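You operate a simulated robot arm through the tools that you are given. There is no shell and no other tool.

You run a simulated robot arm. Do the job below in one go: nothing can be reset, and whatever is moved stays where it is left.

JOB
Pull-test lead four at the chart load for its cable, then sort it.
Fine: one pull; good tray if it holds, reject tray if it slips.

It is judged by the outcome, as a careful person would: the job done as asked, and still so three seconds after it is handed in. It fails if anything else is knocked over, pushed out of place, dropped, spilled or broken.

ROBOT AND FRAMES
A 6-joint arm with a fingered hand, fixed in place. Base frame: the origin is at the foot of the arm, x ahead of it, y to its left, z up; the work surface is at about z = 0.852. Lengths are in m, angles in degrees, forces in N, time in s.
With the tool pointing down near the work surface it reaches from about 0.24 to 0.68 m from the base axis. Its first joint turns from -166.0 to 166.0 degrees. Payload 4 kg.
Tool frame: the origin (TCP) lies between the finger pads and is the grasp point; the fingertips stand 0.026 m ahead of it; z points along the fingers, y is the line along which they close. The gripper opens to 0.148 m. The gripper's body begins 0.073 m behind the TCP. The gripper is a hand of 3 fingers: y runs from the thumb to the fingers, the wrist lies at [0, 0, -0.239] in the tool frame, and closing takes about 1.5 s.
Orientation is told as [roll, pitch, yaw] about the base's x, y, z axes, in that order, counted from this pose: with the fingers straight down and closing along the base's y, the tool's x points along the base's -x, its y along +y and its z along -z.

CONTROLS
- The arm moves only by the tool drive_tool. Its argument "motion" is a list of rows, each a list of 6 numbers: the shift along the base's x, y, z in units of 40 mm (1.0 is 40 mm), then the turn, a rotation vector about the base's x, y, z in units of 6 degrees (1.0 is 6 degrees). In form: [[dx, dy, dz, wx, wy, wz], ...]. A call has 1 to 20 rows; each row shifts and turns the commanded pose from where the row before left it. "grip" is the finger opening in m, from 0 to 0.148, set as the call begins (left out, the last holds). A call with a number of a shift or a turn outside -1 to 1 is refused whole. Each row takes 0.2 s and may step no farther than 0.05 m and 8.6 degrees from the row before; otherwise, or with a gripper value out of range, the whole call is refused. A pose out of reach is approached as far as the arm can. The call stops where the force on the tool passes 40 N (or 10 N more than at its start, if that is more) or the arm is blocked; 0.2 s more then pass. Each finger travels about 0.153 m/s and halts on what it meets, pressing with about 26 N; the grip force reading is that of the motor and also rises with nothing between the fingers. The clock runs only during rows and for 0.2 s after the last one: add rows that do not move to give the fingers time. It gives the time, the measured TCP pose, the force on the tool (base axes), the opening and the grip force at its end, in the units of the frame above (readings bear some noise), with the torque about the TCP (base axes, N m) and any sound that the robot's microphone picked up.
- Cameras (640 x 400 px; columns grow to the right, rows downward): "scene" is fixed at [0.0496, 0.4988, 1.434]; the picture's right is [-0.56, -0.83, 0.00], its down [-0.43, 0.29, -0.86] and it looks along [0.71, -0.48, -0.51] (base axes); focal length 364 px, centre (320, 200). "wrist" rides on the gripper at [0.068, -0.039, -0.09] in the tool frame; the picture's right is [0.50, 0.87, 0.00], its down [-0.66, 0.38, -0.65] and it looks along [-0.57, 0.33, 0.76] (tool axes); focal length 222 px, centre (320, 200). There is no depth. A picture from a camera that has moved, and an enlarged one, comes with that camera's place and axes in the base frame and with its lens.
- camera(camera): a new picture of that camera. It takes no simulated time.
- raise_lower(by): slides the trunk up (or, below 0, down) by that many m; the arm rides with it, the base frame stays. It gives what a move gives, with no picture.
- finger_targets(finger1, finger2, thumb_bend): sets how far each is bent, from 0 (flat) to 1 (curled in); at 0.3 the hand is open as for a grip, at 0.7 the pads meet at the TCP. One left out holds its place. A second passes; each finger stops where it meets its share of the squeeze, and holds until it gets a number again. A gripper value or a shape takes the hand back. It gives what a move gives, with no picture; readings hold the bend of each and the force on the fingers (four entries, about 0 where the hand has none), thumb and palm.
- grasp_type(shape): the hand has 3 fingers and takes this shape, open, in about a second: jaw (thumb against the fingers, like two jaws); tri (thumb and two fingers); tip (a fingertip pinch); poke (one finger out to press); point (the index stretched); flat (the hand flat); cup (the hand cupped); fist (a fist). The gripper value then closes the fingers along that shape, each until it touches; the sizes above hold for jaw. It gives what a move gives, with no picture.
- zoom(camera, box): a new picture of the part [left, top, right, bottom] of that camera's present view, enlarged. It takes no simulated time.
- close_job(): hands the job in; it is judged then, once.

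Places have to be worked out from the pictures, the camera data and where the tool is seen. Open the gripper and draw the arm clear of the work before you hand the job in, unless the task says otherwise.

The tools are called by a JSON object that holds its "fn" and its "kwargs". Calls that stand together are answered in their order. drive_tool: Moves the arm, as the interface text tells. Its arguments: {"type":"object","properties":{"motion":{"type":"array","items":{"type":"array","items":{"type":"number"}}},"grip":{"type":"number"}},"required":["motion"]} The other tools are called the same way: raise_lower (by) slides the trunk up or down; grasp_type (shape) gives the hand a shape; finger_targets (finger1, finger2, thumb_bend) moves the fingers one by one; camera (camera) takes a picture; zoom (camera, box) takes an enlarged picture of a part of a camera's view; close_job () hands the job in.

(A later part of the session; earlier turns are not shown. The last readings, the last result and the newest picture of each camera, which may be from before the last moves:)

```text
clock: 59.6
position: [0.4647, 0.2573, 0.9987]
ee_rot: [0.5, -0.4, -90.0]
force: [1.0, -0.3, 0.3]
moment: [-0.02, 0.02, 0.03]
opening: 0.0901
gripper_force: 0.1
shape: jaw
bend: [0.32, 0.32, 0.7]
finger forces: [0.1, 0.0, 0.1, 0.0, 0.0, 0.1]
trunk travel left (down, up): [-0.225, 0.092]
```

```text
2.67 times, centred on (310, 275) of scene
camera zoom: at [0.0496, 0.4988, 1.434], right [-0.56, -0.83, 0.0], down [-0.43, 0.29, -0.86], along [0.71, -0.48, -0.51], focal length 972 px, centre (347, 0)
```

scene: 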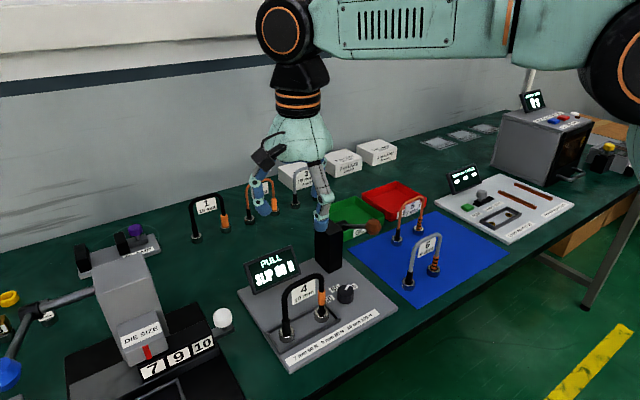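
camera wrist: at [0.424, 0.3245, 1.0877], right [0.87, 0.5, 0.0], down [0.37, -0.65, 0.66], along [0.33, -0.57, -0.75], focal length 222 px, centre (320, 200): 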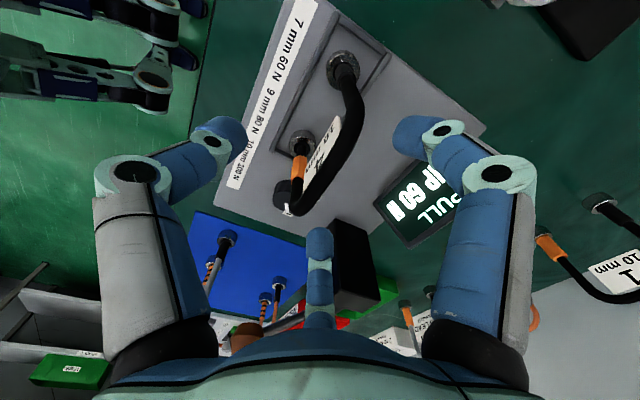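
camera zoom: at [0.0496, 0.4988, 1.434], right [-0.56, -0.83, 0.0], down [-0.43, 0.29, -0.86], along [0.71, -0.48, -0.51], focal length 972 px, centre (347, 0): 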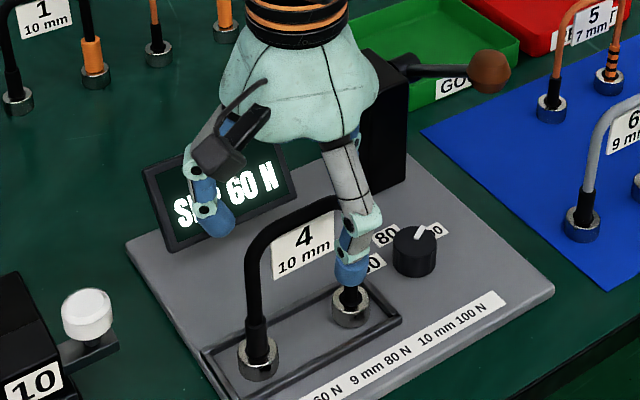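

Positioned as for the earlier grasp. I'll close on the crown and lift clear.

{"fn": "drive_tool", "kwargs": {"motion": [[0, 0, -0.05, 0, 0, 0], [0, 0, 0, 0, 0, 0], [0, 0, 0, 0, 0, 0], [0, 0, 0, 0, 0, 0], [0, 0, 0, 0, 0, 0], [0, 0, 0, 0, 0, 0], [0, 0, 0, 0, 0, 0]], "grip": 0.0}}

{"fn": "drive_tool", "kwargs": {"motion": [[0, 0, 0.2, 0, 0, 0], [0, 0, 0.4, 0, 0, 0], [0, 0, 0.6, 0, 0, 0], [0, 0, 0.8, 0, 0, 0], [0, 0, 0.9, 0, 0, 0], [0, 0, 0.9, 0, 0, 0], [0, 0, 0.9, 0, 0, 0], [0, 0, 0.5, 0, 0, 0], [0, 0, 0, 0, 0, 0]]}}

{"fn": "camera", "kwargs": {"camera": "wrist"}}

{"fn": "camera", "kwargs": {"camera": "scene"}}

```text
clock: 61.2
position: [0.4637, 0.2563, 0.9966]
ee_rot: [0.6, -0.4, -89.8]
force: [0.4, -0.2, -0.2]
moment: [0.0, 0.01, -0.02]
opening: 0.011
gripper_force: 25.8
shape: jaw
bend: [0.73, 0.74, 0.7]
finger forces: [18.2, 17.7, 0.0, 0.0, 24.5, 0.1]
trunk travel left (down, up): [-0.225, 0.092]
```

```text
clock: 63.2
position: [0.4635, 0.2585, 1.2044]
ee_rot: [0.6, -0.3, -89.9]
force: [0.0, 0.0, -0.5]
moment: [0.0, 0.01, 0.01]
opening: 0.011
gripper_force: 26.5
shape: jaw
bend: [0.73, 0.74, 0.7]
finger forces: [21.8, 0.0, 0.0, 0.1, 24.4, 0.0]
trunk travel left (down, up): [-0.225, 0.092]
```

```text
taken
camera wrist: at [0.4242, 0.3257, 1.294], right [0.87, 0.5, 0.0], down [0.37, -0.65, 0.66], along [0.33, -0.57, -0.75], focal length 222 px, centre (320, 200)
```

wrist: 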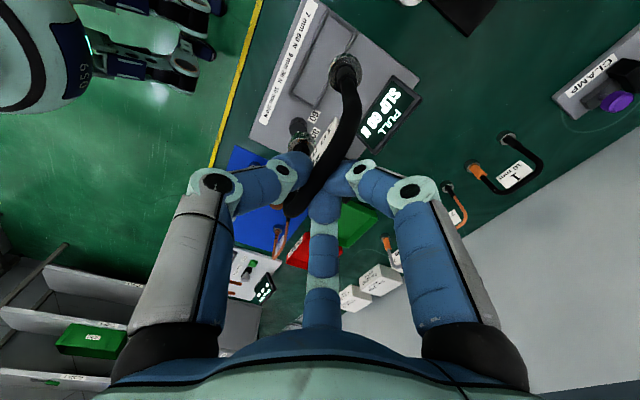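

```text
taken
```

scene: 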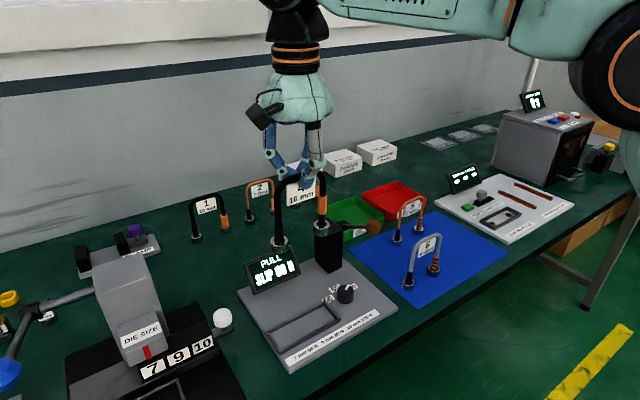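

Lead 4 is in hand again. I'll carry it high at x≈0.42 past the lever to y≈−0.19, then look at the reject tray.

{"fn": "drive_tool", "kwargs": {"motion": [[-0.4, -0.4, 0, 0, 0, 0], [-0.4, -0.8, 0, 0, 0, 0], [-0.28, -0.9, 0, 0, 0, 0], [0, -0.95, 0, 0, 0, 0], [0, -0.95, 0, 0, 0, 0], [0, -0.95, 0, 0, 0, 0], [0, -0.95, 0, 0, 0, 0], [0, -0.95, 0, 0, 0, 0], [0, -0.95, 0, 0, 0, 0], [0, -0.95, 0, 0, 0, 0], [0, -0.95, 0, 0, 0, 0], [0, -0.9, 0, 0, 0, 0], [0, -0.6, 0, 0, 0, 0], [0.5, 0, 0, 0, 0, 0], [0.8, 0, 0, 0, 0, 0], [0.9, 0, 0, 0, 0, 0], [0.9, 0, 0, 0, 0, 0], [0.5, 0, 0, 0, 0, 0], [0, 0, 0, 0, 0, 0]]}}

{"fn": "camera", "kwargs": {"camera": "wrist"}}

{"fn": "camera", "kwargs": {"camera": "scene"}}

```text
clock: 67.2
position: [0.5543, -0.1899, 1.2048]
ee_rot: [0.5, -0.3, -90.0]
force: [0.3, 0.4, -1.8]
moment: [0.03, 0.02, 0.01]
opening: 0.0105
gripper_force: 25.8
shape: jaw
bend: [0.73, 0.74, 0.7]
finger forces: [0.1, 0.0, 0.1, 0.0, 24.1, 0.0]
out of reach, approached as far as the arm can: row 18
trunk travel left (down, up): [-0.225, 0.092]
```

```text
taken
camera wrist: at [0.5154, -0.1238, 1.2935], right [0.87, 0.5, 0.0], down [0.37, -0.65, 0.66], along [0.33, -0.57, -0.75], focal length 222 px, centre (320, 200)
```

wrist: 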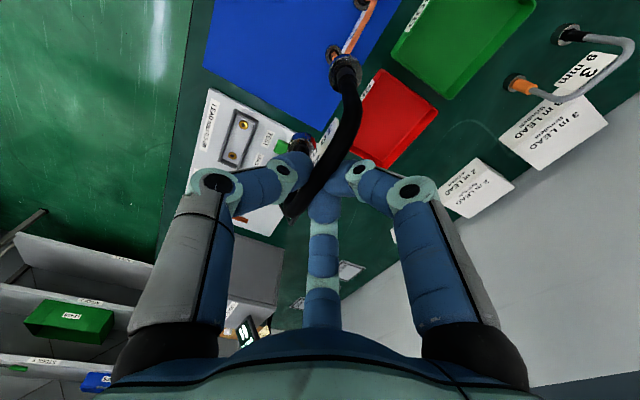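

```text
taken
```

scene: 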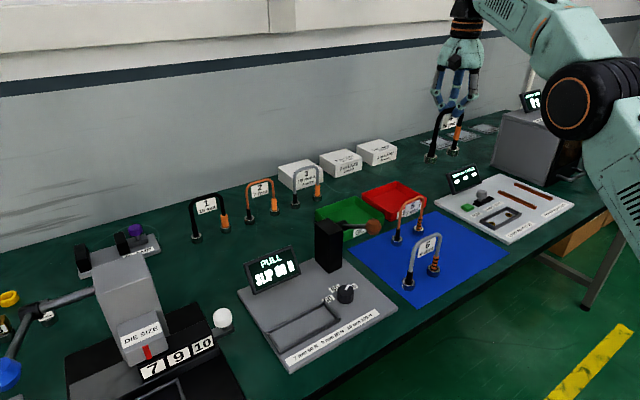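

At this height the arm runs out of reach at x≈0.555, and the reject tray lies at about x 0.645–0.78, y −0.14 to −0.28. To set the lead down upright there I need the hand leaning back. I'll put the lead down at its old spot on the mat, regrip it with a 24° lean, then carry it over.

{"fn": "drive_tool", "kwargs": {"motion": [[-0.5, -0.2, 0, 0, 0, 0], [-0.8, -0.2, 0, 0, 0, 0], [-0.8, -0.2, 0, 0, 0, 0], [-0.8, -0.1, 0, 0, 0, 0], [-0.5, -0.1, 0, 0, 0, 0], [0, 0, -0.6, 0, 0, 0], [0, 0, -0.9, 0, 0, 0], [0, 0, -0.9, 0, 0, 0], [0, 0, -0.9, 0, 0, 0], [0, 0, -0.7, 0, 0, 0], [0, 0, 0, 0, 0, 0]]}}

{"fn": "camera", "kwargs": {"camera": "wrist"}}

{"fn": "zoom", "kwargs": {"camera": "scene", "box": [400, 150, 560, 290]}}

```text
clock: 69.6
position: [0.4184, -0.2228, 1.0437]
ee_rot: [0.5, -0.4, -89.9]
force: [0.4, -0.6, -1.4]
moment: [0.01, -0.02, -0.01]
opening: 0.0107
gripper_force: 25.9
shape: jaw
bend: [0.73, 0.74, 0.7]
finger forces: [0.0, 0.0, 0.0, 0.1, 23.8, 0.0]
trunk travel left (down, up): [-0.225, 0.092]
```

```text
taken
camera wrist: at [0.3786, -0.155, 1.1333], right [0.87, 0.5, 0.0], down [0.37, -0.65, 0.66], along [0.33, -0.57, -0.75], focal length 222 px, centre (320, 200)
```

wrist: 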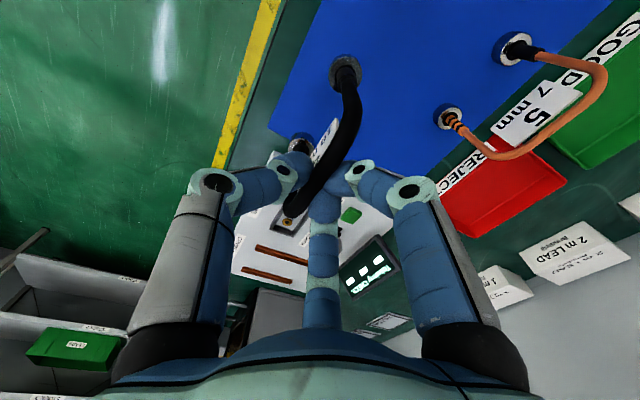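

```text
2.86 times, centred on (480, 220) of scene
camera zoom: at [0.0496, 0.4988, 1.434], right [-0.56, -0.83, 0.0], down [-0.43, 0.29, -0.86], along [0.71, -0.48, -0.51], focal length 1041 px, centre (-137, 143)
```

zoom: 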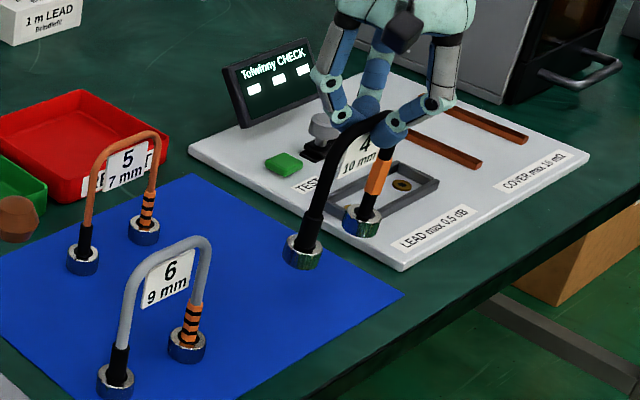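

I'll shift back to the original spot and set the lead down gently on the mat.

{"fn": "drive_tool", "kwargs": {"motion": [[0.28, 0.04, 0, 0, 0, 0], [0, 0, -0.5, 0, 0, 0], [0, 0, -0.5, 0, 0, 0], [0, 0, -0.2, 0, 0, 0], [0, 0, 0, 0, 0, 0]]}}

{"fn": "drive_tool", "kwargs": {"motion": [[0, 0, -0.05, 0, 0, 0], [0, 0, -0.05, 0, 0, 0], [0, 0, 0, 0, 0, 0]]}}

{"fn": "zoom", "kwargs": {"camera": "scene", "box": [420, 190, 520, 290]}}

```text
clock: 70.8
position: [0.4307, -0.2206, 0.9975]
ee_rot: [0.5, -0.4, -89.8]
force: [1.2, -0.1, -1.6]
moment: [-0.02, -0.04, -0.02]
opening: 0.0108
gripper_force: 26.2
shape: jaw
bend: [0.73, 0.74, 0.7]
finger forces: [0.1, 0.0, 0.0, 0.1, 24.0, 0.0]
trunk travel left (down, up): [-0.225, 0.092]
```

```text
clock: 71.6
position: [0.4302, -0.221, 0.9925]
ee_rot: [0.5, -0.3, -89.9]
force: [-0.3, 0.1, -0.4]
moment: [-0.02, -0.02, 0.01]
opening: 0.0105
gripper_force: 26.3
shape: jaw
bend: [0.73, 0.74, 0.7]
finger forces: [0.0, 0.0, 0.0, 0.0, 23.9, 0.0]
trunk travel left (down, up): [-0.225, 0.092]
```

```text
4.00 times, centred on (470, 240) of scene
camera zoom: at [0.0496, 0.4988, 1.434], right [-0.56, -0.83, 0.0], down [-0.43, 0.29, -0.86], along [0.71, -0.48, -0.51], focal length 1458 px, centre (-280, 40)
```

zoom: 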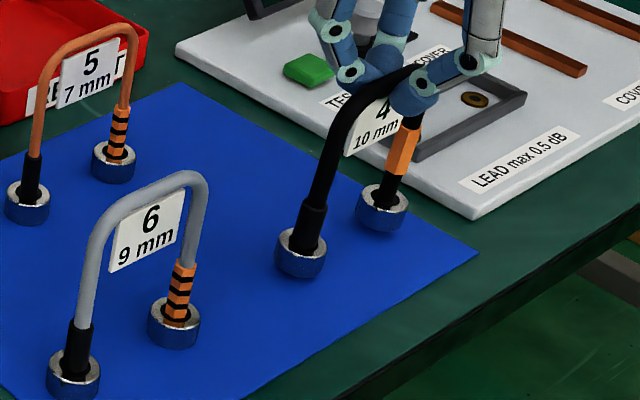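

Almost down; continuing in small steps until the force shows contact.

{"fn": "drive_tool", "kwargs": {"motion": [[0, 0, -0.05, 0, 0, 0], [0, 0, -0.05, 0, 0, 0], [0, 0, 0, 0, 0, 0]]}}

{"fn": "drive_tool", "kwargs": {"motion": [[0, 0, -0.04, 0, 0, 0], [0, 0, 0, 0, 0, 0]]}}

```text
clock: 72.4
position: [0.4304, -0.2208, 0.9877]
ee_rot: [0.5, -0.4, -89.9]
force: [-1.2, -0.2, -1.7]
moment: [0.0, -0.03, -0.01]
opening: 0.0108
gripper_force: 26.8
shape: jaw
bend: [0.73, 0.74, 0.7]
finger forces: [0.0, 0.1, 0.0, 0.0, 23.8, 0.0]
trunk travel left (down, up): [-0.225, 0.092]
```

```text
clock: 73.0
position: [0.4293, -0.2207, 0.9869]
ee_rot: [0.5, -0.4, -90.0]
force: [-0.1, 0.0, -1.6]
moment: [0.02, -0.01, 0.01]
opening: 0.0106
gripper_force: 26.0
shape: jaw
bend: [0.73, 0.74, 0.7]
finger forces: [0.0, 0.0, 0.0, 0.0, 23.9, 0.0]
trunk travel left (down, up): [-0.225, 0.092]
```

Still hanging by weight reading; a touch lower.

{"fn": "drive_tool", "kwargs": {"motion": [[0, 0, -0.04, 0, 0, 0], [0, 0, 0, 0, 0, 0]]}}

{"fn": "drive_tool", "kwargs": {"motion": [[0, 0, -0.04, 0, 0, 0], [0, 0, 0, 0, 0, 0]]}}

```text
clock: 73.6
position: [0.4303, -0.2202, 0.986]
ee_rot: [0.5, -0.3, -89.8]
force: [-0.6, 0.2, -0.1]
moment: [-0.03, 0.05, -0.02]
opening: 0.0105
gripper_force: 25.9
shape: jaw
bend: [0.73, 0.74, 0.7]
finger forces: [0.0, 0.0, 0.1, 0.0, 24.1, 0.0]
trunk travel left (down, up): [-0.225, 0.092]
```

```text
clock: 74.2
position: [0.4294, -0.2211, 0.9851]
ee_rot: [0.6, -0.5, -89.9]
force: [1.0, -0.3, 11.5]
moment: [0.01, 0.01, 0.01]
opening: 0.0107
gripper_force: 25.9
shape: jaw
bend: [0.73, 0.74, 0.7]
finger forces: [0.0, 0.0, 0.1, 0.1, 25.8, 0.1]
trunk travel left (down, up): [-0.225, 0.092]
```

Contact at z≈0.985. I'll ease off, open, back up a little, then tilt the tool 18° toward the robot above the lead.

{"fn": "drive_tool", "kwargs": {"motion": [[0, 0, 0.05, 0, 0, 0], [0, 0, 0, 0, 0, 0]]}}

{"fn": "drive_tool", "kwargs": {"motion": [[0, 0, 0, 0, 0, 0], [0, 0, 0, 0, 0, 0], [0, 0, 0, 0, 0, 0], [0, 0, 0, 0, 0, 0], [0, 0, 0, 0, 0, 0], [0, 0, 0.5, 0, 0, 0], [0, 0, 0.9, 0, 0, 0], [0, 0, 0.6, 0, 0, 0], [0, 0, 0, 0, -1, 0], [0, 0, 0, 0, -1, 0], [0, 0, 0, 0, -1, 0], [0, 0, 0, 0, 0, 0]], "grip": 0.08}}

{"fn": "camera", "kwargs": {"camera": "wrist"}}

{"fn": "zoom", "kwargs": {"camera": "scene", "box": [410, 130, 550, 280]}}

```text
clock: 74.8
position: [0.4296, -0.2214, 0.9862]
ee_rot: [0.3, -0.4, -90.0]
force: [-0.1, 0.0, -2.0]
moment: [-0.05, 0.05, -0.03]
opening: 0.0109
gripper_force: 25.9
shape: jaw
bend: [0.73, 0.74, 0.7]
finger forces: [0.0, 0.1, 0.0, 0.1, 25.1, 0.0]
trunk travel left (down, up): [-0.225, 0.092]
```

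```text
clock: 77.4
position: [0.4292, -0.2208, 1.0659]
ee_rot: [18.5, -0.4, -90.0]
force: [0.8, 0.1, -0.9]
moment: [0.02, -0.05, -0.02]
opening: 0.0796
gripper_force: 0.0
shape: jaw
bend: [0.35, 0.35, 0.7]
finger forces: [0.0, 0.0, 0.1, 0.1, 0.0, 0.0]
trunk travel left (down, up): [-0.225, 0.092]
```

```text
taken
camera wrist: at [0.3641, -0.154, 1.1382], right [0.82, 0.5, 0.27], down [0.15, -0.65, 0.75], along [0.55, -0.57, -0.61], focal length 222 px, centre (320, 200)
```

wrist: 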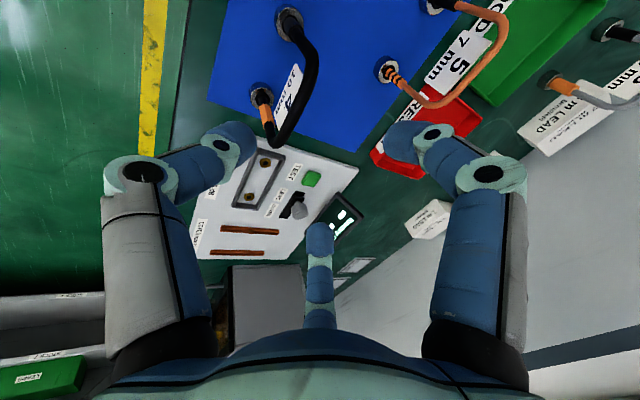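

```text
2.67 times, centred on (480, 205) of scene
camera zoom: at [0.0496, 0.4988, 1.434], right [-0.56, -0.83, 0.0], down [-0.43, 0.29, -0.86], along [0.71, -0.48, -0.51], focal length 972 px, centre (-107, 187)
```

zoom: 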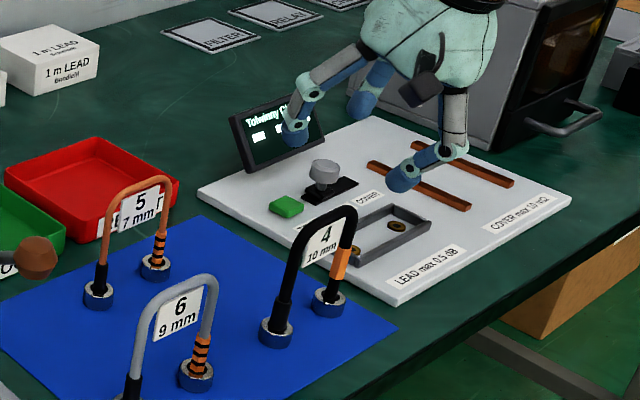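

The lead stands upright and the hand is tilted above it. I'll zoom to pin down the crown position for the tilted approach.

{"fn": "zoom", "kwargs": {"camera": "wrist", "box": [230, 0, 350, 150]}}

```text
2.67 times, centred on (290, 75) of wrist
camera zoom: at [0.3641, -0.154, 1.1382], right [0.82, 0.5, 0.27], down [0.15, -0.65, 0.75], along [0.55, -0.57, -0.61], focal length 592 px, centre (400, 533)
```

zoom: 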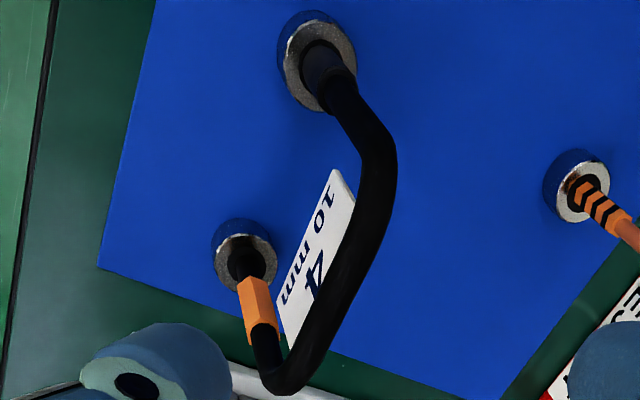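

The crown is at about x 0.431, y −0.221, z 0.975. I'll approach along the tilted tool axis so the fingertips just straddle the cable.

{"fn": "drive_tool", "kwargs": {"motion": [[-0.69, 0, 0, 0, 0, 0], [0.2, 0, -0.62, 0, 0, 0], [0.2, 0, -0.62, 0, 0, 0], [0.2, 0, -0.62, 0, 0, 0], [0, 0, 0, 0, 0, 0]]}}

{"fn": "camera", "kwargs": {"camera": "wrist"}}

{"fn": "zoom", "kwargs": {"camera": "scene", "box": [430, 150, 540, 280]}}

```text
clock: 78.6
position: [0.4272, -0.2202, 0.9913]
ee_rot: [18.5, -0.4, -90.1]
force: [0.4, 0.0, 0.0]
moment: [-0.04, 0.0, 0.01]
opening: 0.0794
gripper_force: 0.0
shape: jaw
bend: [0.35, 0.35, 0.7]
finger forces: [0.0, 0.0, 0.0, 0.0, 0.0, 0.0]
trunk travel left (down, up): [-0.225, 0.092]
```

```text
taken
camera wrist: at [0.3605, -0.1538, 1.0636], right [0.82, 0.5, 0.27], down [0.15, -0.65, 0.74], along [0.55, -0.57, -0.61], focal length 222 px, centre (320, 200)
```

wrist: 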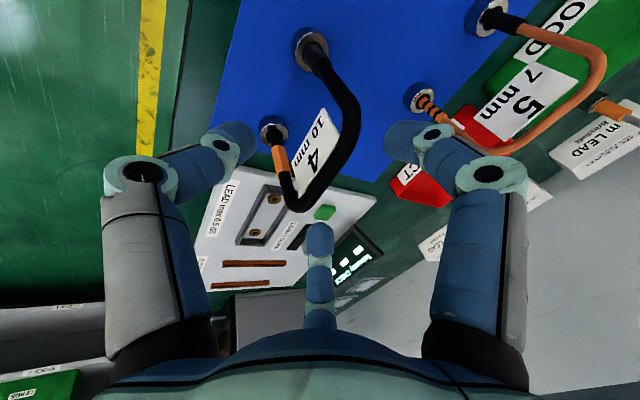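

```text
3.08 times, centred on (485, 215) of scene
camera zoom: at [0.0496, 0.4988, 1.434], right [-0.56, -0.83, 0.0], down [-0.43, 0.29, -0.86], along [0.71, -0.48, -0.51], focal length 1121 px, centre (-188, 154)
```

zoom: 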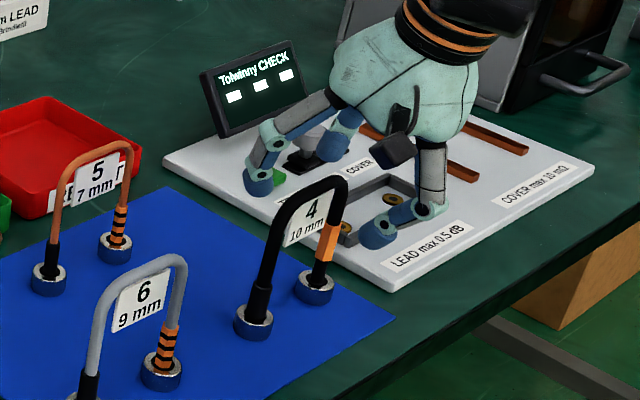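

The crown lies right at the fingertip grasp point in both views. Closing.

{"fn": "drive_tool", "kwargs": {"motion": [[0, 0, 0, 0, 0, 0], [0, 0, 0, 0, 0, 0], [0, 0, 0, 0, 0, 0], [0, 0, 0, 0, 0, 0], [0, 0, 0, 0, 0, 0], [0, 0, 0, 0, 0, 0]], "grip": 0.0}}

{"fn": "camera", "kwargs": {"camera": "wrist"}}

{"fn": "zoom", "kwargs": {"camera": "scene", "box": [430, 150, 540, 280]}}

```text
clock: 80.0
position: [0.426, -0.2216, 0.9925]
ee_rot: [18.6, -0.5, -90.0]
force: [-1.3, 0.1, -1.5]
moment: [0.0, 0.02, -0.01]
opening: 0.0112
gripper_force: 26.3
shape: jaw
bend: [0.73, 0.73, 0.7]
finger forces: [19.8, 19.7, 0.0, 0.0, 23.9, 0.0]
trunk travel left (down, up): [-0.225, 0.092]
```

```text
taken
camera wrist: at [0.3608, -0.154, 1.0637], right [0.82, 0.5, 0.27], down [0.15, -0.65, 0.74], along [0.55, -0.57, -0.61], focal length 222 px, centre (320, 200)
```

wrist: 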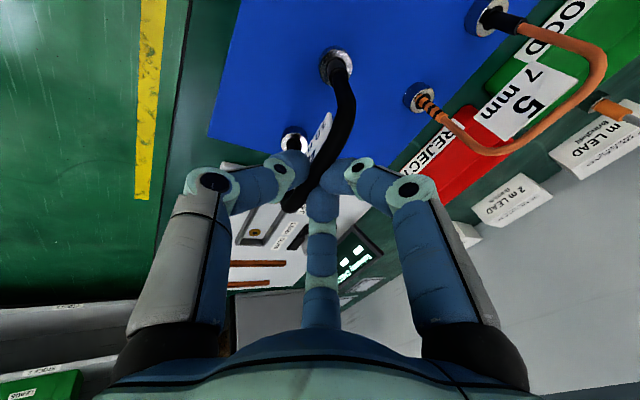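

```text
3.08 times, centred on (485, 215) of scene
camera zoom: at [0.0496, 0.4988, 1.434], right [-0.56, -0.83, 0.0], down [-0.43, 0.29, -0.86], along [0.71, -0.48, -0.51], focal length 1121 px, centre (-188, 154)
```

zoom: 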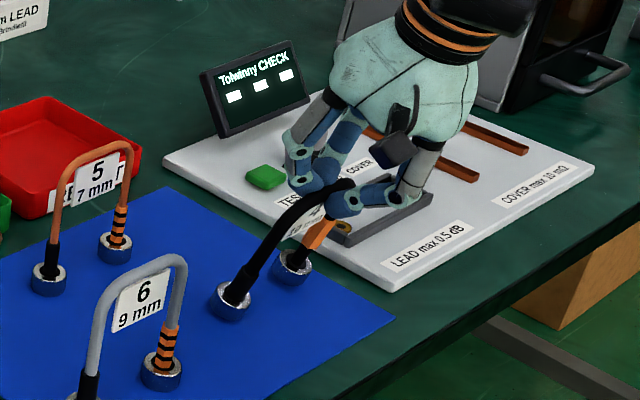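

The lead swung to follow the tilted pads instead of staying upright, so a large lean won't work for setting it down. Instead I'll use only a small lean of about 5°, with the trunk raised for reach. I'll lift first and take most of the tilt out.

{"fn": "drive_tool", "kwargs": {"motion": [[0, 0, 0.2, 0, 0, 0], [0, 0, 0.4, 0, 0, 0], [0, 0, 0.7, 0, 0, 0], [0, 0, 0.9, 0, 0, 0], [0, 0, 0.9, 0, 0, 0], [0, 0, 0.5, 0, 0, 0], [0, 0, 0, 0, 1, 0], [0, 0, 0, 0, 1, 0], [0, 0, 0, 0, 0, 0]]}}

{"fn": "camera", "kwargs": {"camera": "wrist"}}

{"fn": "zoom", "kwargs": {"camera": "scene", "box": [400, 90, 580, 250]}}

```text
clock: 82.0
position: [0.427, -0.2219, 1.1368]
ee_rot: [6.5, -0.4, -90.0]
force: [0.3, -0.5, -2.7]
moment: [0.0, 0.0, -0.01]
opening: 0.0109
gripper_force: 26.3
shape: jaw
bend: [0.73, 0.73, 0.7]
finger forces: [0.0, 0.1, 0.0, 0.0, 23.8, 0.0]
trunk travel left (down, up): [-0.225, 0.092]
```

```text
taken
camera wrist: at [0.3771, -0.1545, 1.2204], right [0.86, 0.5, 0.09], down [0.3, -0.65, 0.7], along [0.41, -0.57, -0.71], focal length 222 px, centre (320, 200)
```

wrist: 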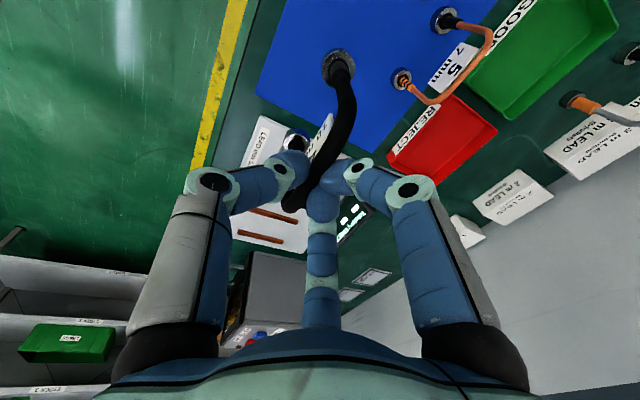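

```text
2.50 times, centred on (490, 170) of scene
camera zoom: at [0.0496, 0.4988, 1.434], right [-0.56, -0.83, 0.0], down [-0.43, 0.29, -0.86], along [0.71, -0.48, -0.51], focal length 911 px, centre (-105, 275)
```

zoom: 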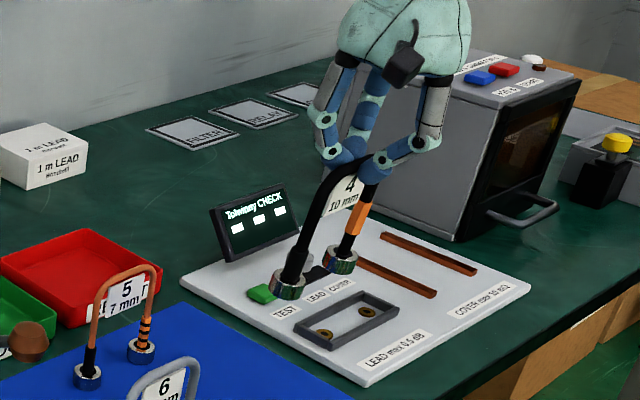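

The lead is aligned with the tool at about 6.5° lean. I'll zoom on the reject tray from both cameras to locate its walls.

{"fn": "zoom", "kwargs": {"camera": "wrist", "box": [370, 70, 520, 200]}}

{"fn": "zoom", "kwargs": {"camera": "scene", "box": [350, 160, 450, 250]}}

```text
3.08 times, centred on (445, 135) of wrist
camera zoom: at [0.3771, -0.1545, 1.2204], right [0.86, 0.5, 0.09], down [0.3, -0.65, 0.7], along [0.41, -0.57, -0.71], focal length 684 px, centre (-65, 400)
```

zoom: 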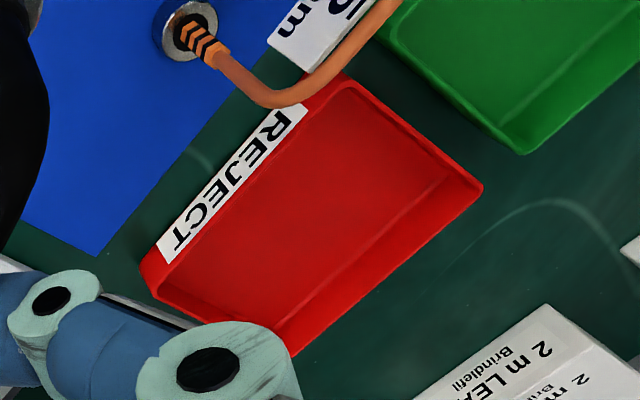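

```text
4.44 times, centred on (400, 205) of scene
camera zoom: at [0.0496, 0.4988, 1.434], right [-0.56, -0.83, 0.0], down [-0.43, 0.29, -0.86], along [0.71, -0.48, -0.51], focal length 1620 px, centre (-36, 178)
```

zoom: 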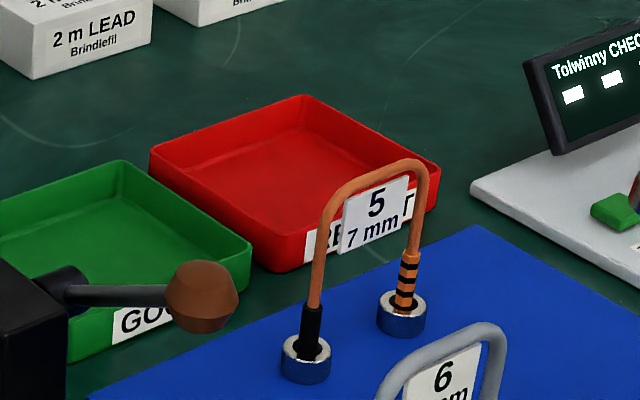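

The tray rim spans x 0.648–0.777, y −0.142 to −0.279, so the feet should land near (0.68, −0.21). I'll raise the trunk for reach.

{"fn": "raise_lower", "kwargs": {"by": 0.09}}

{"fn": "camera", "kwargs": {"camera": "scene"}}

```text
clock: 83.2
position: [0.4253, -0.2206, 1.2261]
ee_rot: [6.5, -0.4, -90.1]
force: [0.2, -0.6, -1.8]
moment: [-0.02, -0.02, -0.01]
opening: 0.0112
gripper_force: 25.9
shape: jaw
bend: [0.73, 0.73, 0.7]
finger forces: [0.0, 0.0, 0.0, 0.1, 23.8, 0.0]
trunk travel left (down, up): [-0.315, 0.002]
```

```text
taken
```

scene: 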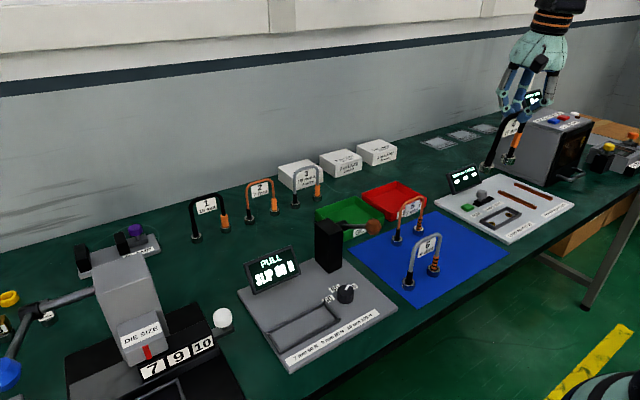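

I'll carry it outward above lead 5, descending slightly to z≈1.16.

{"fn": "drive_tool", "kwargs": {"motion": [[0.5, 0.04, -0.3, 0, 0, 0], [0.8, 0.05, -0.3, 0, 0, 0], [0.9, 0.05, -0.3, 0, 0, 0], [0.9, 0.05, -0.3, 0, 0, 0], [0.9, 0.05, -0.3, 0, 0, 0], [0.7, 0, -0.15, 0, 0, 0], [0, 0, 0, 0, 0, 0]]}}

{"fn": "camera", "kwargs": {"camera": "wrist"}}

{"fn": "zoom", "kwargs": {"camera": "scene", "box": [340, 80, 500, 250]}}

```text
clock: 84.8
position: [0.6139, -0.2116, 1.1597]
ee_rot: [6.5, -0.4, -90.0]
force: [-0.8, 1.2, -2.2]
moment: [-0.01, 0.0, 0.03]
opening: 0.0112
gripper_force: 25.5
shape: jaw
bend: [0.73, 0.73, 0.7]
finger forces: [0.1, 0.0, 0.0, 0.0, 23.8, 0.0]
trunk travel left (down, up): [-0.315, 0.002]
```

```text
taken
camera wrist: at [0.5651, -0.1443, 1.2439], right [0.86, 0.5, 0.09], down [0.3, -0.65, 0.7], along [0.41, -0.57, -0.71], focal length 222 px, centre (320, 200)
```

wrist: 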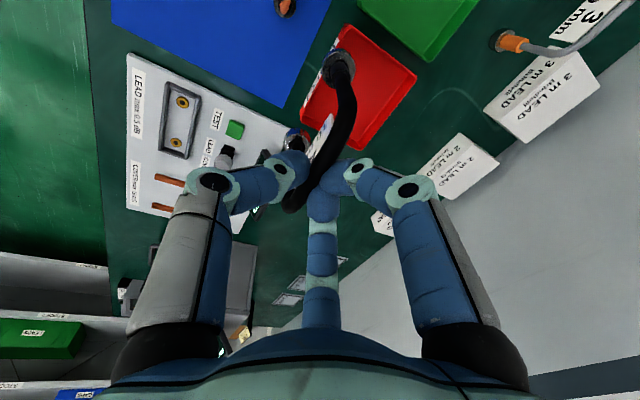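

```text
2.35 times, centred on (420, 165) of scene
camera zoom: at [0.0496, 0.4988, 1.434], right [-0.56, -0.83, 0.0], down [-0.43, 0.29, -0.86], along [0.71, -0.48, -0.51], focal length 858 px, centre (85, 282)
```

zoom: 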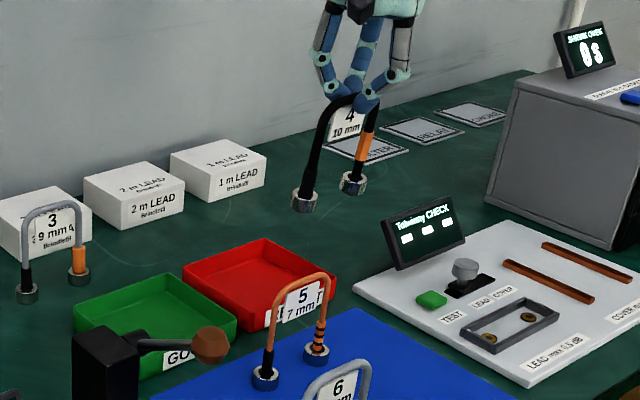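

It's within reach. I'll zoom to measure the tray and feet from here.

{"fn": "zoom", "kwargs": {"camera": "wrist", "box": [270, 10, 430, 160]}}

```text
2.67 times, centred on (350, 85) of wrist
camera zoom: at [0.5651, -0.1443, 1.2439], right [0.86, 0.5, 0.09], down [0.3, -0.65, 0.7], along [0.41, -0.57, -0.71], focal length 592 px, centre (240, 507)
```

zoom: 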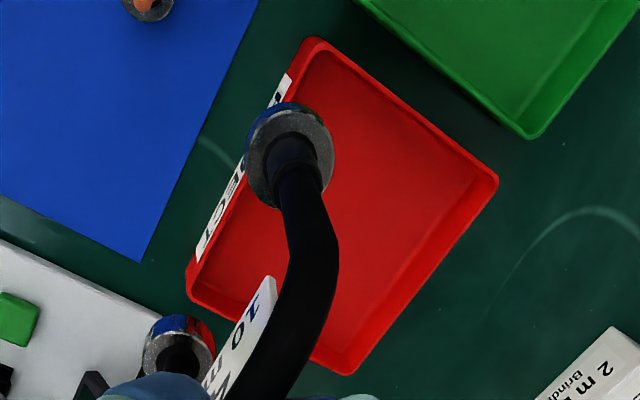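

The rim is confirmed at x 0.646–0.777, y −0.143 to −0.281. I'll lower so the feet are just above rim height and ease outward over the tray.

{"fn": "drive_tool", "kwargs": {"motion": [[0.2, 0, -0.8, 0, 0, 0], [0.2, 0, -0.8, 0, 0, 0], [0.2, 0, -0.8, 0, 0, 0], [0.3, 0, -0.3, 0, 0, 0], [0.4, 0, 0, 0, 0, 0], [0, 0, 0, 0, 0, 0]]}}

{"fn": "zoom", "kwargs": {"camera": "wrist", "box": [250, 0, 430, 160]}}

{"fn": "zoom", "kwargs": {"camera": "scene", "box": [340, 100, 480, 250]}}

```text
clock: 86.2
position: [0.6656, -0.2107, 1.0516]
ee_rot: [6.6, -0.4, -89.9]
force: [0.2, -0.3, -1.3]
moment: [-0.02, 0.01, 0.02]
opening: 0.0112
gripper_force: 25.5
shape: jaw
bend: [0.73, 0.73, 0.7]
finger forces: [0.0, 0.0, 0.1, 0.1, 23.8, 0.0]
trunk travel left (down, up): [-0.315, 0.002]
```

```text
2.50 times, centred on (340, 80) of wrist
camera zoom: at [0.6171, -0.1436, 1.1359], right [0.86, 0.5, 0.09], down [0.3, -0.65, 0.7], along [0.41, -0.57, -0.71], focal length 555 px, centre (270, 500)
```

zoom: 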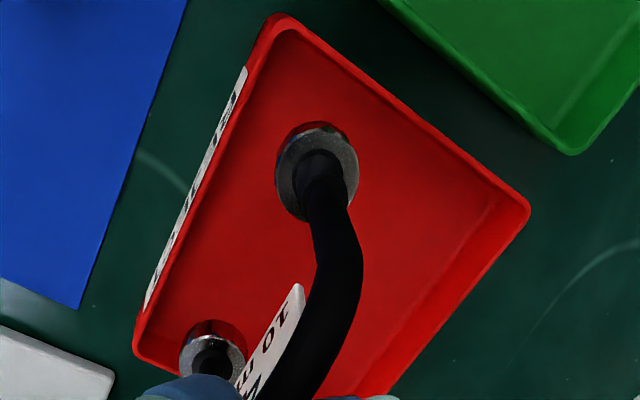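

```text
2.67 times, centred on (410, 175) of scene
camera zoom: at [0.0496, 0.4988, 1.434], right [-0.56, -0.83, 0.0], down [-0.43, 0.29, -0.86], along [0.71, -0.48, -0.51], focal length 972 px, centre (80, 267)
```

zoom: 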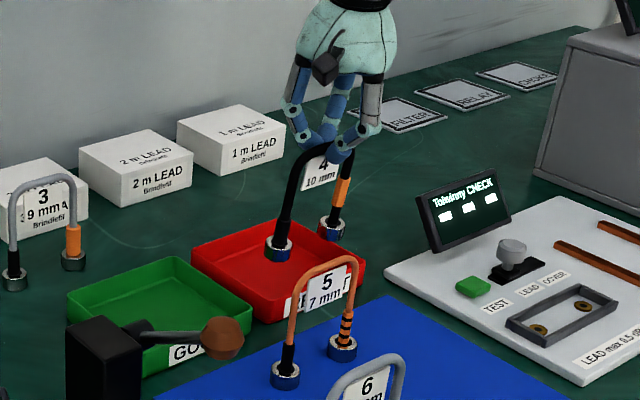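

The feet are well inside the tray outline, at x≈0.674 and y −0.170/−0.246. I'll nudge 3–4 mm toward centre and lower.

{"fn": "drive_tool", "kwargs": {"motion": [[0.08, -0.1, -0.25, 0, 0, 0], [0.02, 0, -0.3, 0, 0, 0], [0, 0, -0.3, 0, 0, 0], [0, 0, -0.2, 0, 0, 0], [0, 0, 0, 0, 0, 0]]}}

{"fn": "drive_tool", "kwargs": {"motion": [[0, 0, -0.08, 0, 0, 0], [0, 0, -0.06, 0, 0, 0], [0, 0, 0, 0, 0, 0]]}}

{"fn": "zoom", "kwargs": {"camera": "wrist", "box": [250, 0, 430, 160]}}

{"fn": "zoom", "kwargs": {"camera": "scene", "box": [340, 120, 460, 240]}}

```text
clock: 87.4
position: [0.6698, -0.2152, 1.0104]
ee_rot: [6.4, -0.4, -90.0]
force: [0.4, -1.0, -2.0]
moment: [0.03, 0.03, 0.0]
opening: 0.0111
gripper_force: 26.1
shape: jaw
bend: [0.73, 0.73, 0.7]
finger forces: [0.0, 0.1, 0.1, 0.0, 23.8, 0.0]
trunk travel left (down, up): [-0.315, 0.002]
```

```text
clock: 88.2
position: [0.6702, -0.2139, 1.0043]
ee_rot: [6.5, -0.4, -90.0]
force: [0.8, -0.4, -1.5]
moment: [0.0, 0.03, 0.01]
opening: 0.0111
gripper_force: 26.0
shape: jaw
bend: [0.73, 0.73, 0.7]
finger forces: [0.1, 0.0, 0.1, 0.0, 23.8, 0.1]
trunk travel left (down, up): [-0.315, 0.002]
```

```text
2.50 times, centred on (340, 80) of wrist
camera zoom: at [0.6213, -0.148, 1.0883], right [0.86, 0.5, 0.09], down [0.3, -0.65, 0.7], along [0.41, -0.57, -0.71], focal length 555 px, centre (270, 500)
```

zoom: 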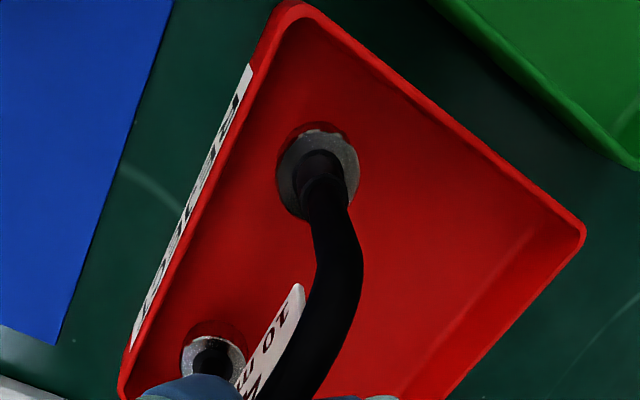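

```text
3.33 times, centred on (400, 180) of scene
camera zoom: at [0.0496, 0.4988, 1.434], right [-0.56, -0.83, 0.0], down [-0.43, 0.29, -0.86], along [0.71, -0.48, -0.51], focal length 1215 px, centre (53, 267)
```

zoom: 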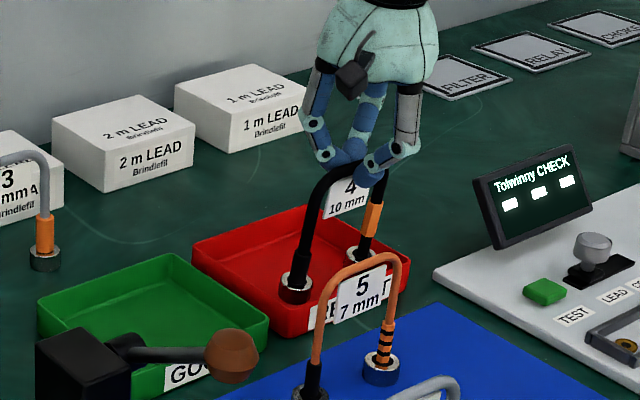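

The feet are inside the tray near the floor. Stepping down to contact.

{"fn": "drive_tool", "kwargs": {"motion": [[0, 0, -0.06, 0, 0, 0], [0, 0, 0, 0, 0, 0]]}}

{"fn": "drive_tool", "kwargs": {"motion": [[0, 0, -0.06, 0, 0, 0], [0, 0, 0, 0, 0, 0]]}}

{"fn": "drive_tool", "kwargs": {"motion": [[0, 0, -0.06, 0, 0, 0], [0, 0, 0, 0, 0, 0]]}}

```text
clock: 88.8
position: [0.6711, -0.2163, 1.0017]
ee_rot: [6.5, -0.4, -90.0]
force: [0.7, 0.3, -1.3]
moment: [-0.02, 0.01, 0.01]
opening: 0.0115
gripper_force: 26.0
shape: jaw
bend: [0.73, 0.73, 0.7]
finger forces: [0.0, 0.0, 0.0, 0.1, 23.8, 0.0]
trunk travel left (down, up): [-0.315, 0.002]
```

```text
clock: 89.4
position: [0.6711, -0.2135, 0.9986]
ee_rot: [6.4, -0.4, -90.0]
force: [0.4, 0.1, -2.2]
moment: [0.03, 0.03, -0.01]
opening: 0.0111
gripper_force: 26.3
shape: jaw
bend: [0.73, 0.73, 0.7]
finger forces: [0.0, 0.1, 0.1, 0.0, 23.9, 0.0]
trunk travel left (down, up): [-0.315, 0.002]
```

```text
clock: 90.0
position: [0.6696, -0.2141, 0.9957]
ee_rot: [6.4, -0.4, -90.0]
force: [0.4, -0.2, -1.8]
moment: [-0.03, -0.01, 0.03]
opening: 0.0113
gripper_force: 26.0
shape: jaw
bend: [0.73, 0.73, 0.7]
finger forces: [0.0, 0.1, 0.0, 0.0, 23.9, 0.1]
trunk travel left (down, up): [-0.315, 0.002]
```

Still hanging freely; continuing in fine steps.

{"fn": "drive_tool", "kwargs": {"motion": [[0, 0, -0.04, 0, 0, 0], [0, 0, 0, 0, 0, 0]]}}

{"fn": "drive_tool", "kwargs": {"motion": [[0, 0, -0.04, 0, 0, 0], [0, 0, 0, 0, 0, 0]]}}

{"fn": "zoom", "kwargs": {"camera": "scene", "box": [360, 150, 450, 240]}}

```text
clock: 90.6
position: [0.6705, -0.2152, 0.9955]
ee_rot: [6.5, -0.3, -90.0]
force: [-0.3, 0.1, -1.3]
moment: [0.06, -0.03, 0.01]
opening: 0.011
gripper_force: 26.1
shape: jaw
bend: [0.73, 0.73, 0.7]
finger forces: [0.0, 0.1, 0.0, 0.0, 23.8, 0.0]
trunk travel left (down, up): [-0.315, 0.002]
```

```text
clock: 91.2
position: [0.6693, -0.2149, 0.9929]
ee_rot: [6.5, -0.4, -90.0]
force: [0.2, -0.5, -2.1]
moment: [-0.05, 0.03, -0.01]
opening: 0.0112
gripper_force: 26.2
shape: jaw
bend: [0.73, 0.73, 0.7]
finger forces: [0.0, 0.1, 0.0, 0.0, 23.7, 0.0]
trunk travel left (down, up): [-0.315, 0.002]
```

```text
4.44 times, centred on (405, 195) of scene
camera zoom: at [0.0496, 0.4988, 1.434], right [-0.56, -0.83, 0.0], down [-0.43, 0.29, -0.86], along [0.71, -0.48, -0.51], focal length 1620 px, centre (-58, 222)
```

zoom: 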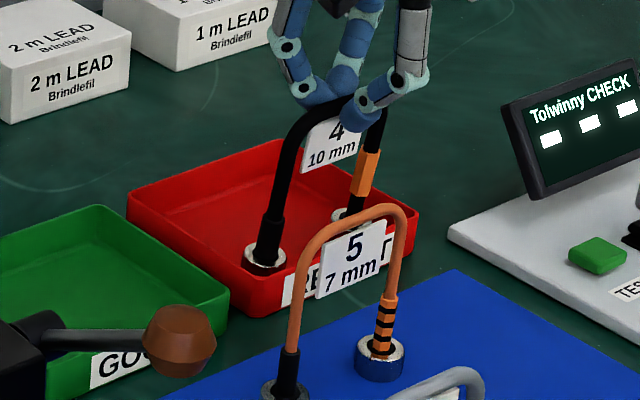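

{"fn": "drive_tool", "kwargs": {"motion": [[0, 0, -0.04, 0, 0, 0], [0, 0, 0, 0, 0, 0]]}}

{"fn": "drive_tool", "kwargs": {"motion": [[0, 0, -0.04, 0, 0, 0], [0, 0, 0, 0, 0, 0]]}}

```text
clock: 91.8
position: [0.6714, -0.2146, 0.9917]
ee_rot: [6.5, -0.5, -90.0]
force: [0.0, 0.3, -0.9]
moment: [-0.02, -0.01, -0.01]
opening: 0.0109
gripper_force: 25.7
shape: jaw
bend: [0.73, 0.73, 0.7]
finger forces: [0.0, 0.0, 0.0, 0.0, 23.8, 0.0]
trunk travel left (down, up): [-0.315, 0.002]
```

```text
clock: 92.4
position: [0.6694, -0.2162, 0.9911]
ee_rot: [6.6, -0.5, -90.0]
force: [-0.2, 0.3, 6.2]
moment: [0.0, 0.06, 0.02]
opening: 0.0113
gripper_force: 26.4
shape: jaw
bend: [0.73, 0.73, 0.7]
finger forces: [0.1, 0.0, 0.0, 0.0, 24.6, 0.0]
trunk travel left (down, up): [-0.315, 0.002]
```

The feet are touching. I'll press 2 mm more so they seat flat, then ease off, and release gently.

{"fn": "drive_tool", "kwargs": {"motion": [[0, 0, -0.05, 0, 0, 0], [0, 0, 0, 0, 0, 0]]}}

{"fn": "zoom", "kwargs": {"camera": "scene", "box": [360, 150, 450, 240]}}

{"fn": "zoom", "kwargs": {"camera": "wrist", "box": [250, 0, 430, 160]}}

```text
clock: 93.0
position: [0.6698, -0.2151, 0.9909]
ee_rot: [6.8, -0.5, -90.0]
force: [0.0, -1.4, 18.0]
moment: [0.0, 0.05, 0.02]
opening: 0.0112
gripper_force: 26.3
shape: jaw
bend: [0.73, 0.73, 0.69]
finger forces: [0.0, 0.0, 0.0, 0.1, 26.2, 0.0]
trunk travel left (down, up): [-0.315, 0.002]
```

```text
4.44 times, centred on (405, 195) of scene
camera zoom: at [0.0496, 0.4988, 1.434], right [-0.56, -0.83, 0.0], down [-0.43, 0.29, -0.86], along [0.71, -0.48, -0.51], focal length 1620 px, centre (-58, 222)
```

zoom: 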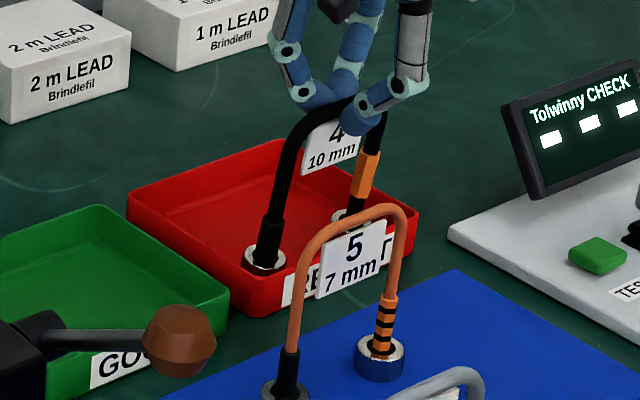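

```text
2.50 times, centred on (340, 80) of wrist
camera zoom: at [0.6202, -0.1478, 1.0749], right [0.86, 0.5, 0.1], down [0.3, -0.65, 0.7], along [0.41, -0.57, -0.71], focal length 555 px, centre (270, 500)
```

zoom: 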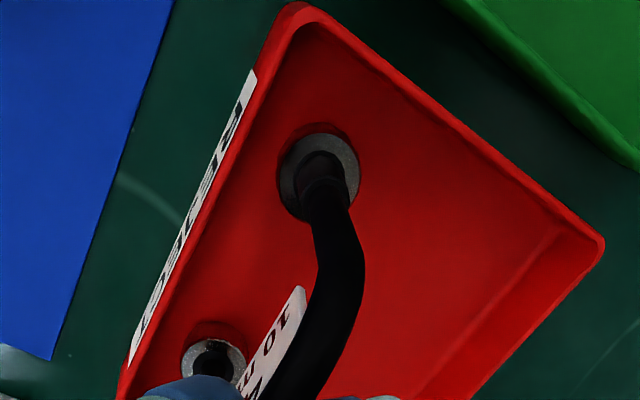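

Seated at about 18 N down. I'll ease off and open a small amount first, so the fingers can catch the lead if it rocks.

{"fn": "drive_tool", "kwargs": {"motion": [[0, 0, 0.06, 0, 0, 0], [0, 0, 0, 0, 0, 0]]}}

{"fn": "drive_tool", "kwargs": {"motion": [[0, 0, 0, 0, 0, 0], [0, 0, 0, 0, 0, 0], [0, 0, 0, 0, 0, 0], [0, 0, 0, 0, 0, 0]], "grip": 0.04}}

{"fn": "zoom", "kwargs": {"camera": "scene", "box": [360, 150, 450, 240]}}

{"fn": "camera", "kwargs": {"camera": "wrist"}}

```text
clock: 93.6
position: [0.6683, -0.2156, 0.99]
ee_rot: [6.5, -0.5, -90.0]
force: [0.4, -0.5, 10.6]
moment: [-0.01, -0.01, 0.02]
opening: 0.0114
gripper_force: 25.5
shape: jaw
bend: [0.73, 0.73, 0.69]
finger forces: [0.1, 0.0, 0.0, 0.1, 25.7, 0.0]
trunk travel left (down, up): [-0.315, 0.002]
```

```text
clock: 94.6
position: [0.6702, -0.2146, 0.9907]
ee_rot: [6.5, -0.3, -89.9]
force: [-0.2, 0.8, 0.0]
moment: [0.01, -0.06, 0.0]
opening: 0.0398
gripper_force: 0.1
shape: jaw
bend: [0.76, 0.76, 0.7]
finger forces: [0.1, 0.1, 0.0, 0.1, 0.0, 0.1]
trunk travel left (down, up): [-0.315, 0.002]
```

```text
4.44 times, centred on (405, 195) of scene
camera zoom: at [0.0496, 0.4988, 1.434], right [-0.56, -0.83, 0.0], down [-0.43, 0.29, -0.86], along [0.71, -0.48, -0.51], focal length 1620 px, centre (-58, 222)
```

zoom: 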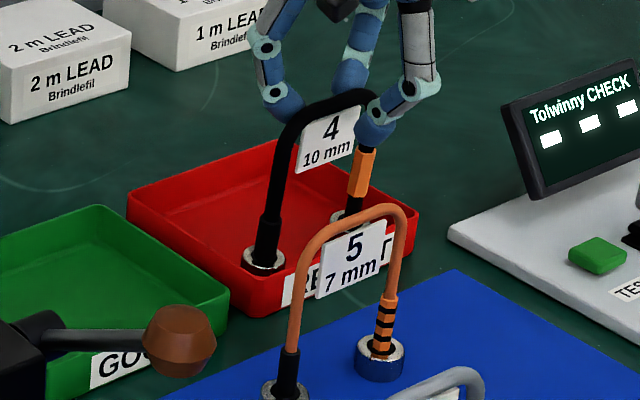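

```text
taken
camera wrist: at [0.6211, -0.148, 1.0749], right [0.86, 0.5, 0.09], down [0.3, -0.65, 0.7], along [0.41, -0.57, -0.71], focal length 222 px, centre (320, 200)
```

wrist: 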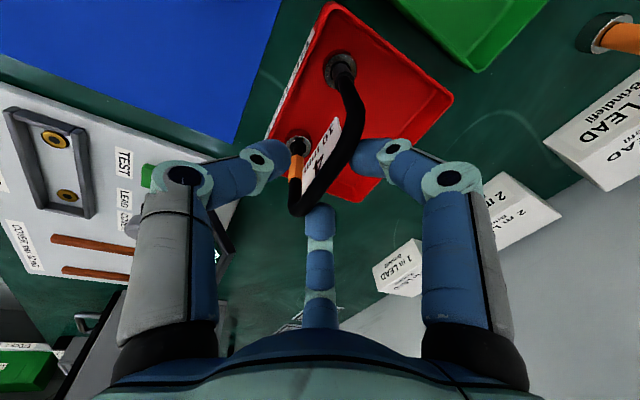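

The lead settled upright in the reject tray, with no force on the fingers. I'll open wider and withdraw upward along the tool axis.

{"fn": "drive_tool", "kwargs": {"motion": [[0, 0, 0, 0, 0, 0], [0, 0, 0, 0, 0, 0], [0, 0, 0, 0, 0, 0]], "grip": 0.08}}

{"fn": "drive_tool", "kwargs": {"motion": [[-0.03, 0, 0.3, 0, 0, 0], [-0.06, 0, 0.5, 0, 0, 0], [-0.08, 0, 0.7, 0, 0, 0], [-0.1, 0, 0.9, 0, 0, 0], [-0.3, 0, 0.9, 0, 0, 0], [-0.4, 0, 0.6, 0, 0, 0], [0, 0, 0, 0, 0, 0]]}}

{"fn": "camera", "kwargs": {"camera": "wrist"}}

{"fn": "camera", "kwargs": {"camera": "scene"}}

```text
clock: 95.4
position: [0.6696, -0.2155, 0.9915]
ee_rot: [6.6, -0.4, -90.0]
force: [0.6, -0.4, 0.0]
moment: [-0.03, 0.01, 0.01]
opening: 0.0796
gripper_force: 0.0
shape: jaw
bend: [0.35, 0.35, 0.7]
finger forces: [0.1, 0.1, 0.1, 0.0, 0.1, 0.0]
trunk travel left (down, up): [-0.315, 0.002]
```

```text
clock: 97.0
position: [0.6321, -0.2164, 1.1475]
ee_rot: [6.4, -0.4, -90.0]
force: [-0.4, 1.2, -0.6]
moment: [-0.01, -0.01, -0.01]
opening: 0.0795
gripper_force: 0.0
shape: jaw
bend: [0.35, 0.35, 0.7]
finger forces: [0.1, 0.1, 0.1, 0.0, 0.0, 0.0]
trunk travel left (down, up): [-0.315, 0.002]
```

```text
taken
camera wrist: at [0.5829, -0.1486, 1.2318], right [0.86, 0.5, 0.09], down [0.3, -0.65, 0.7], along [0.41, -0.57, -0.71], focal length 222 px, centre (320, 200)
```

wrist: 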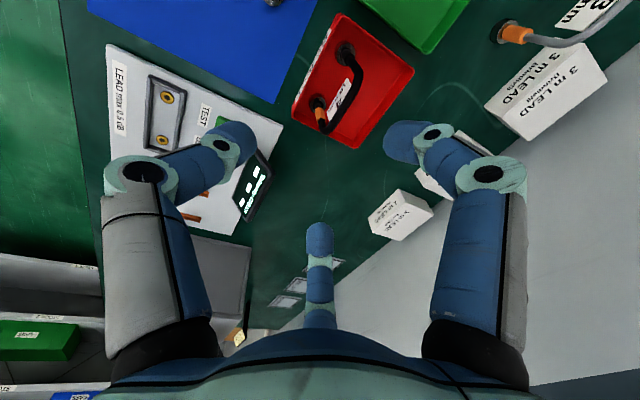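

```text
taken
```

scene: 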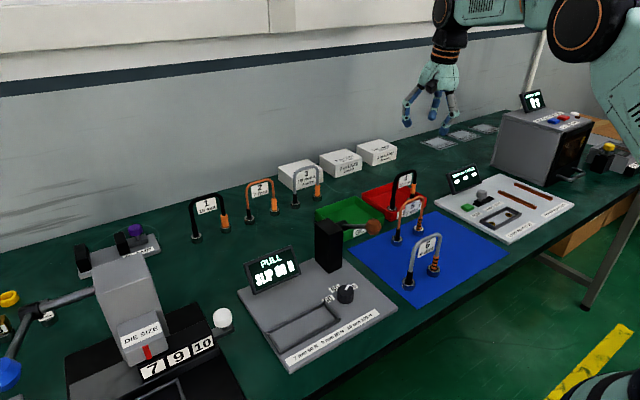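

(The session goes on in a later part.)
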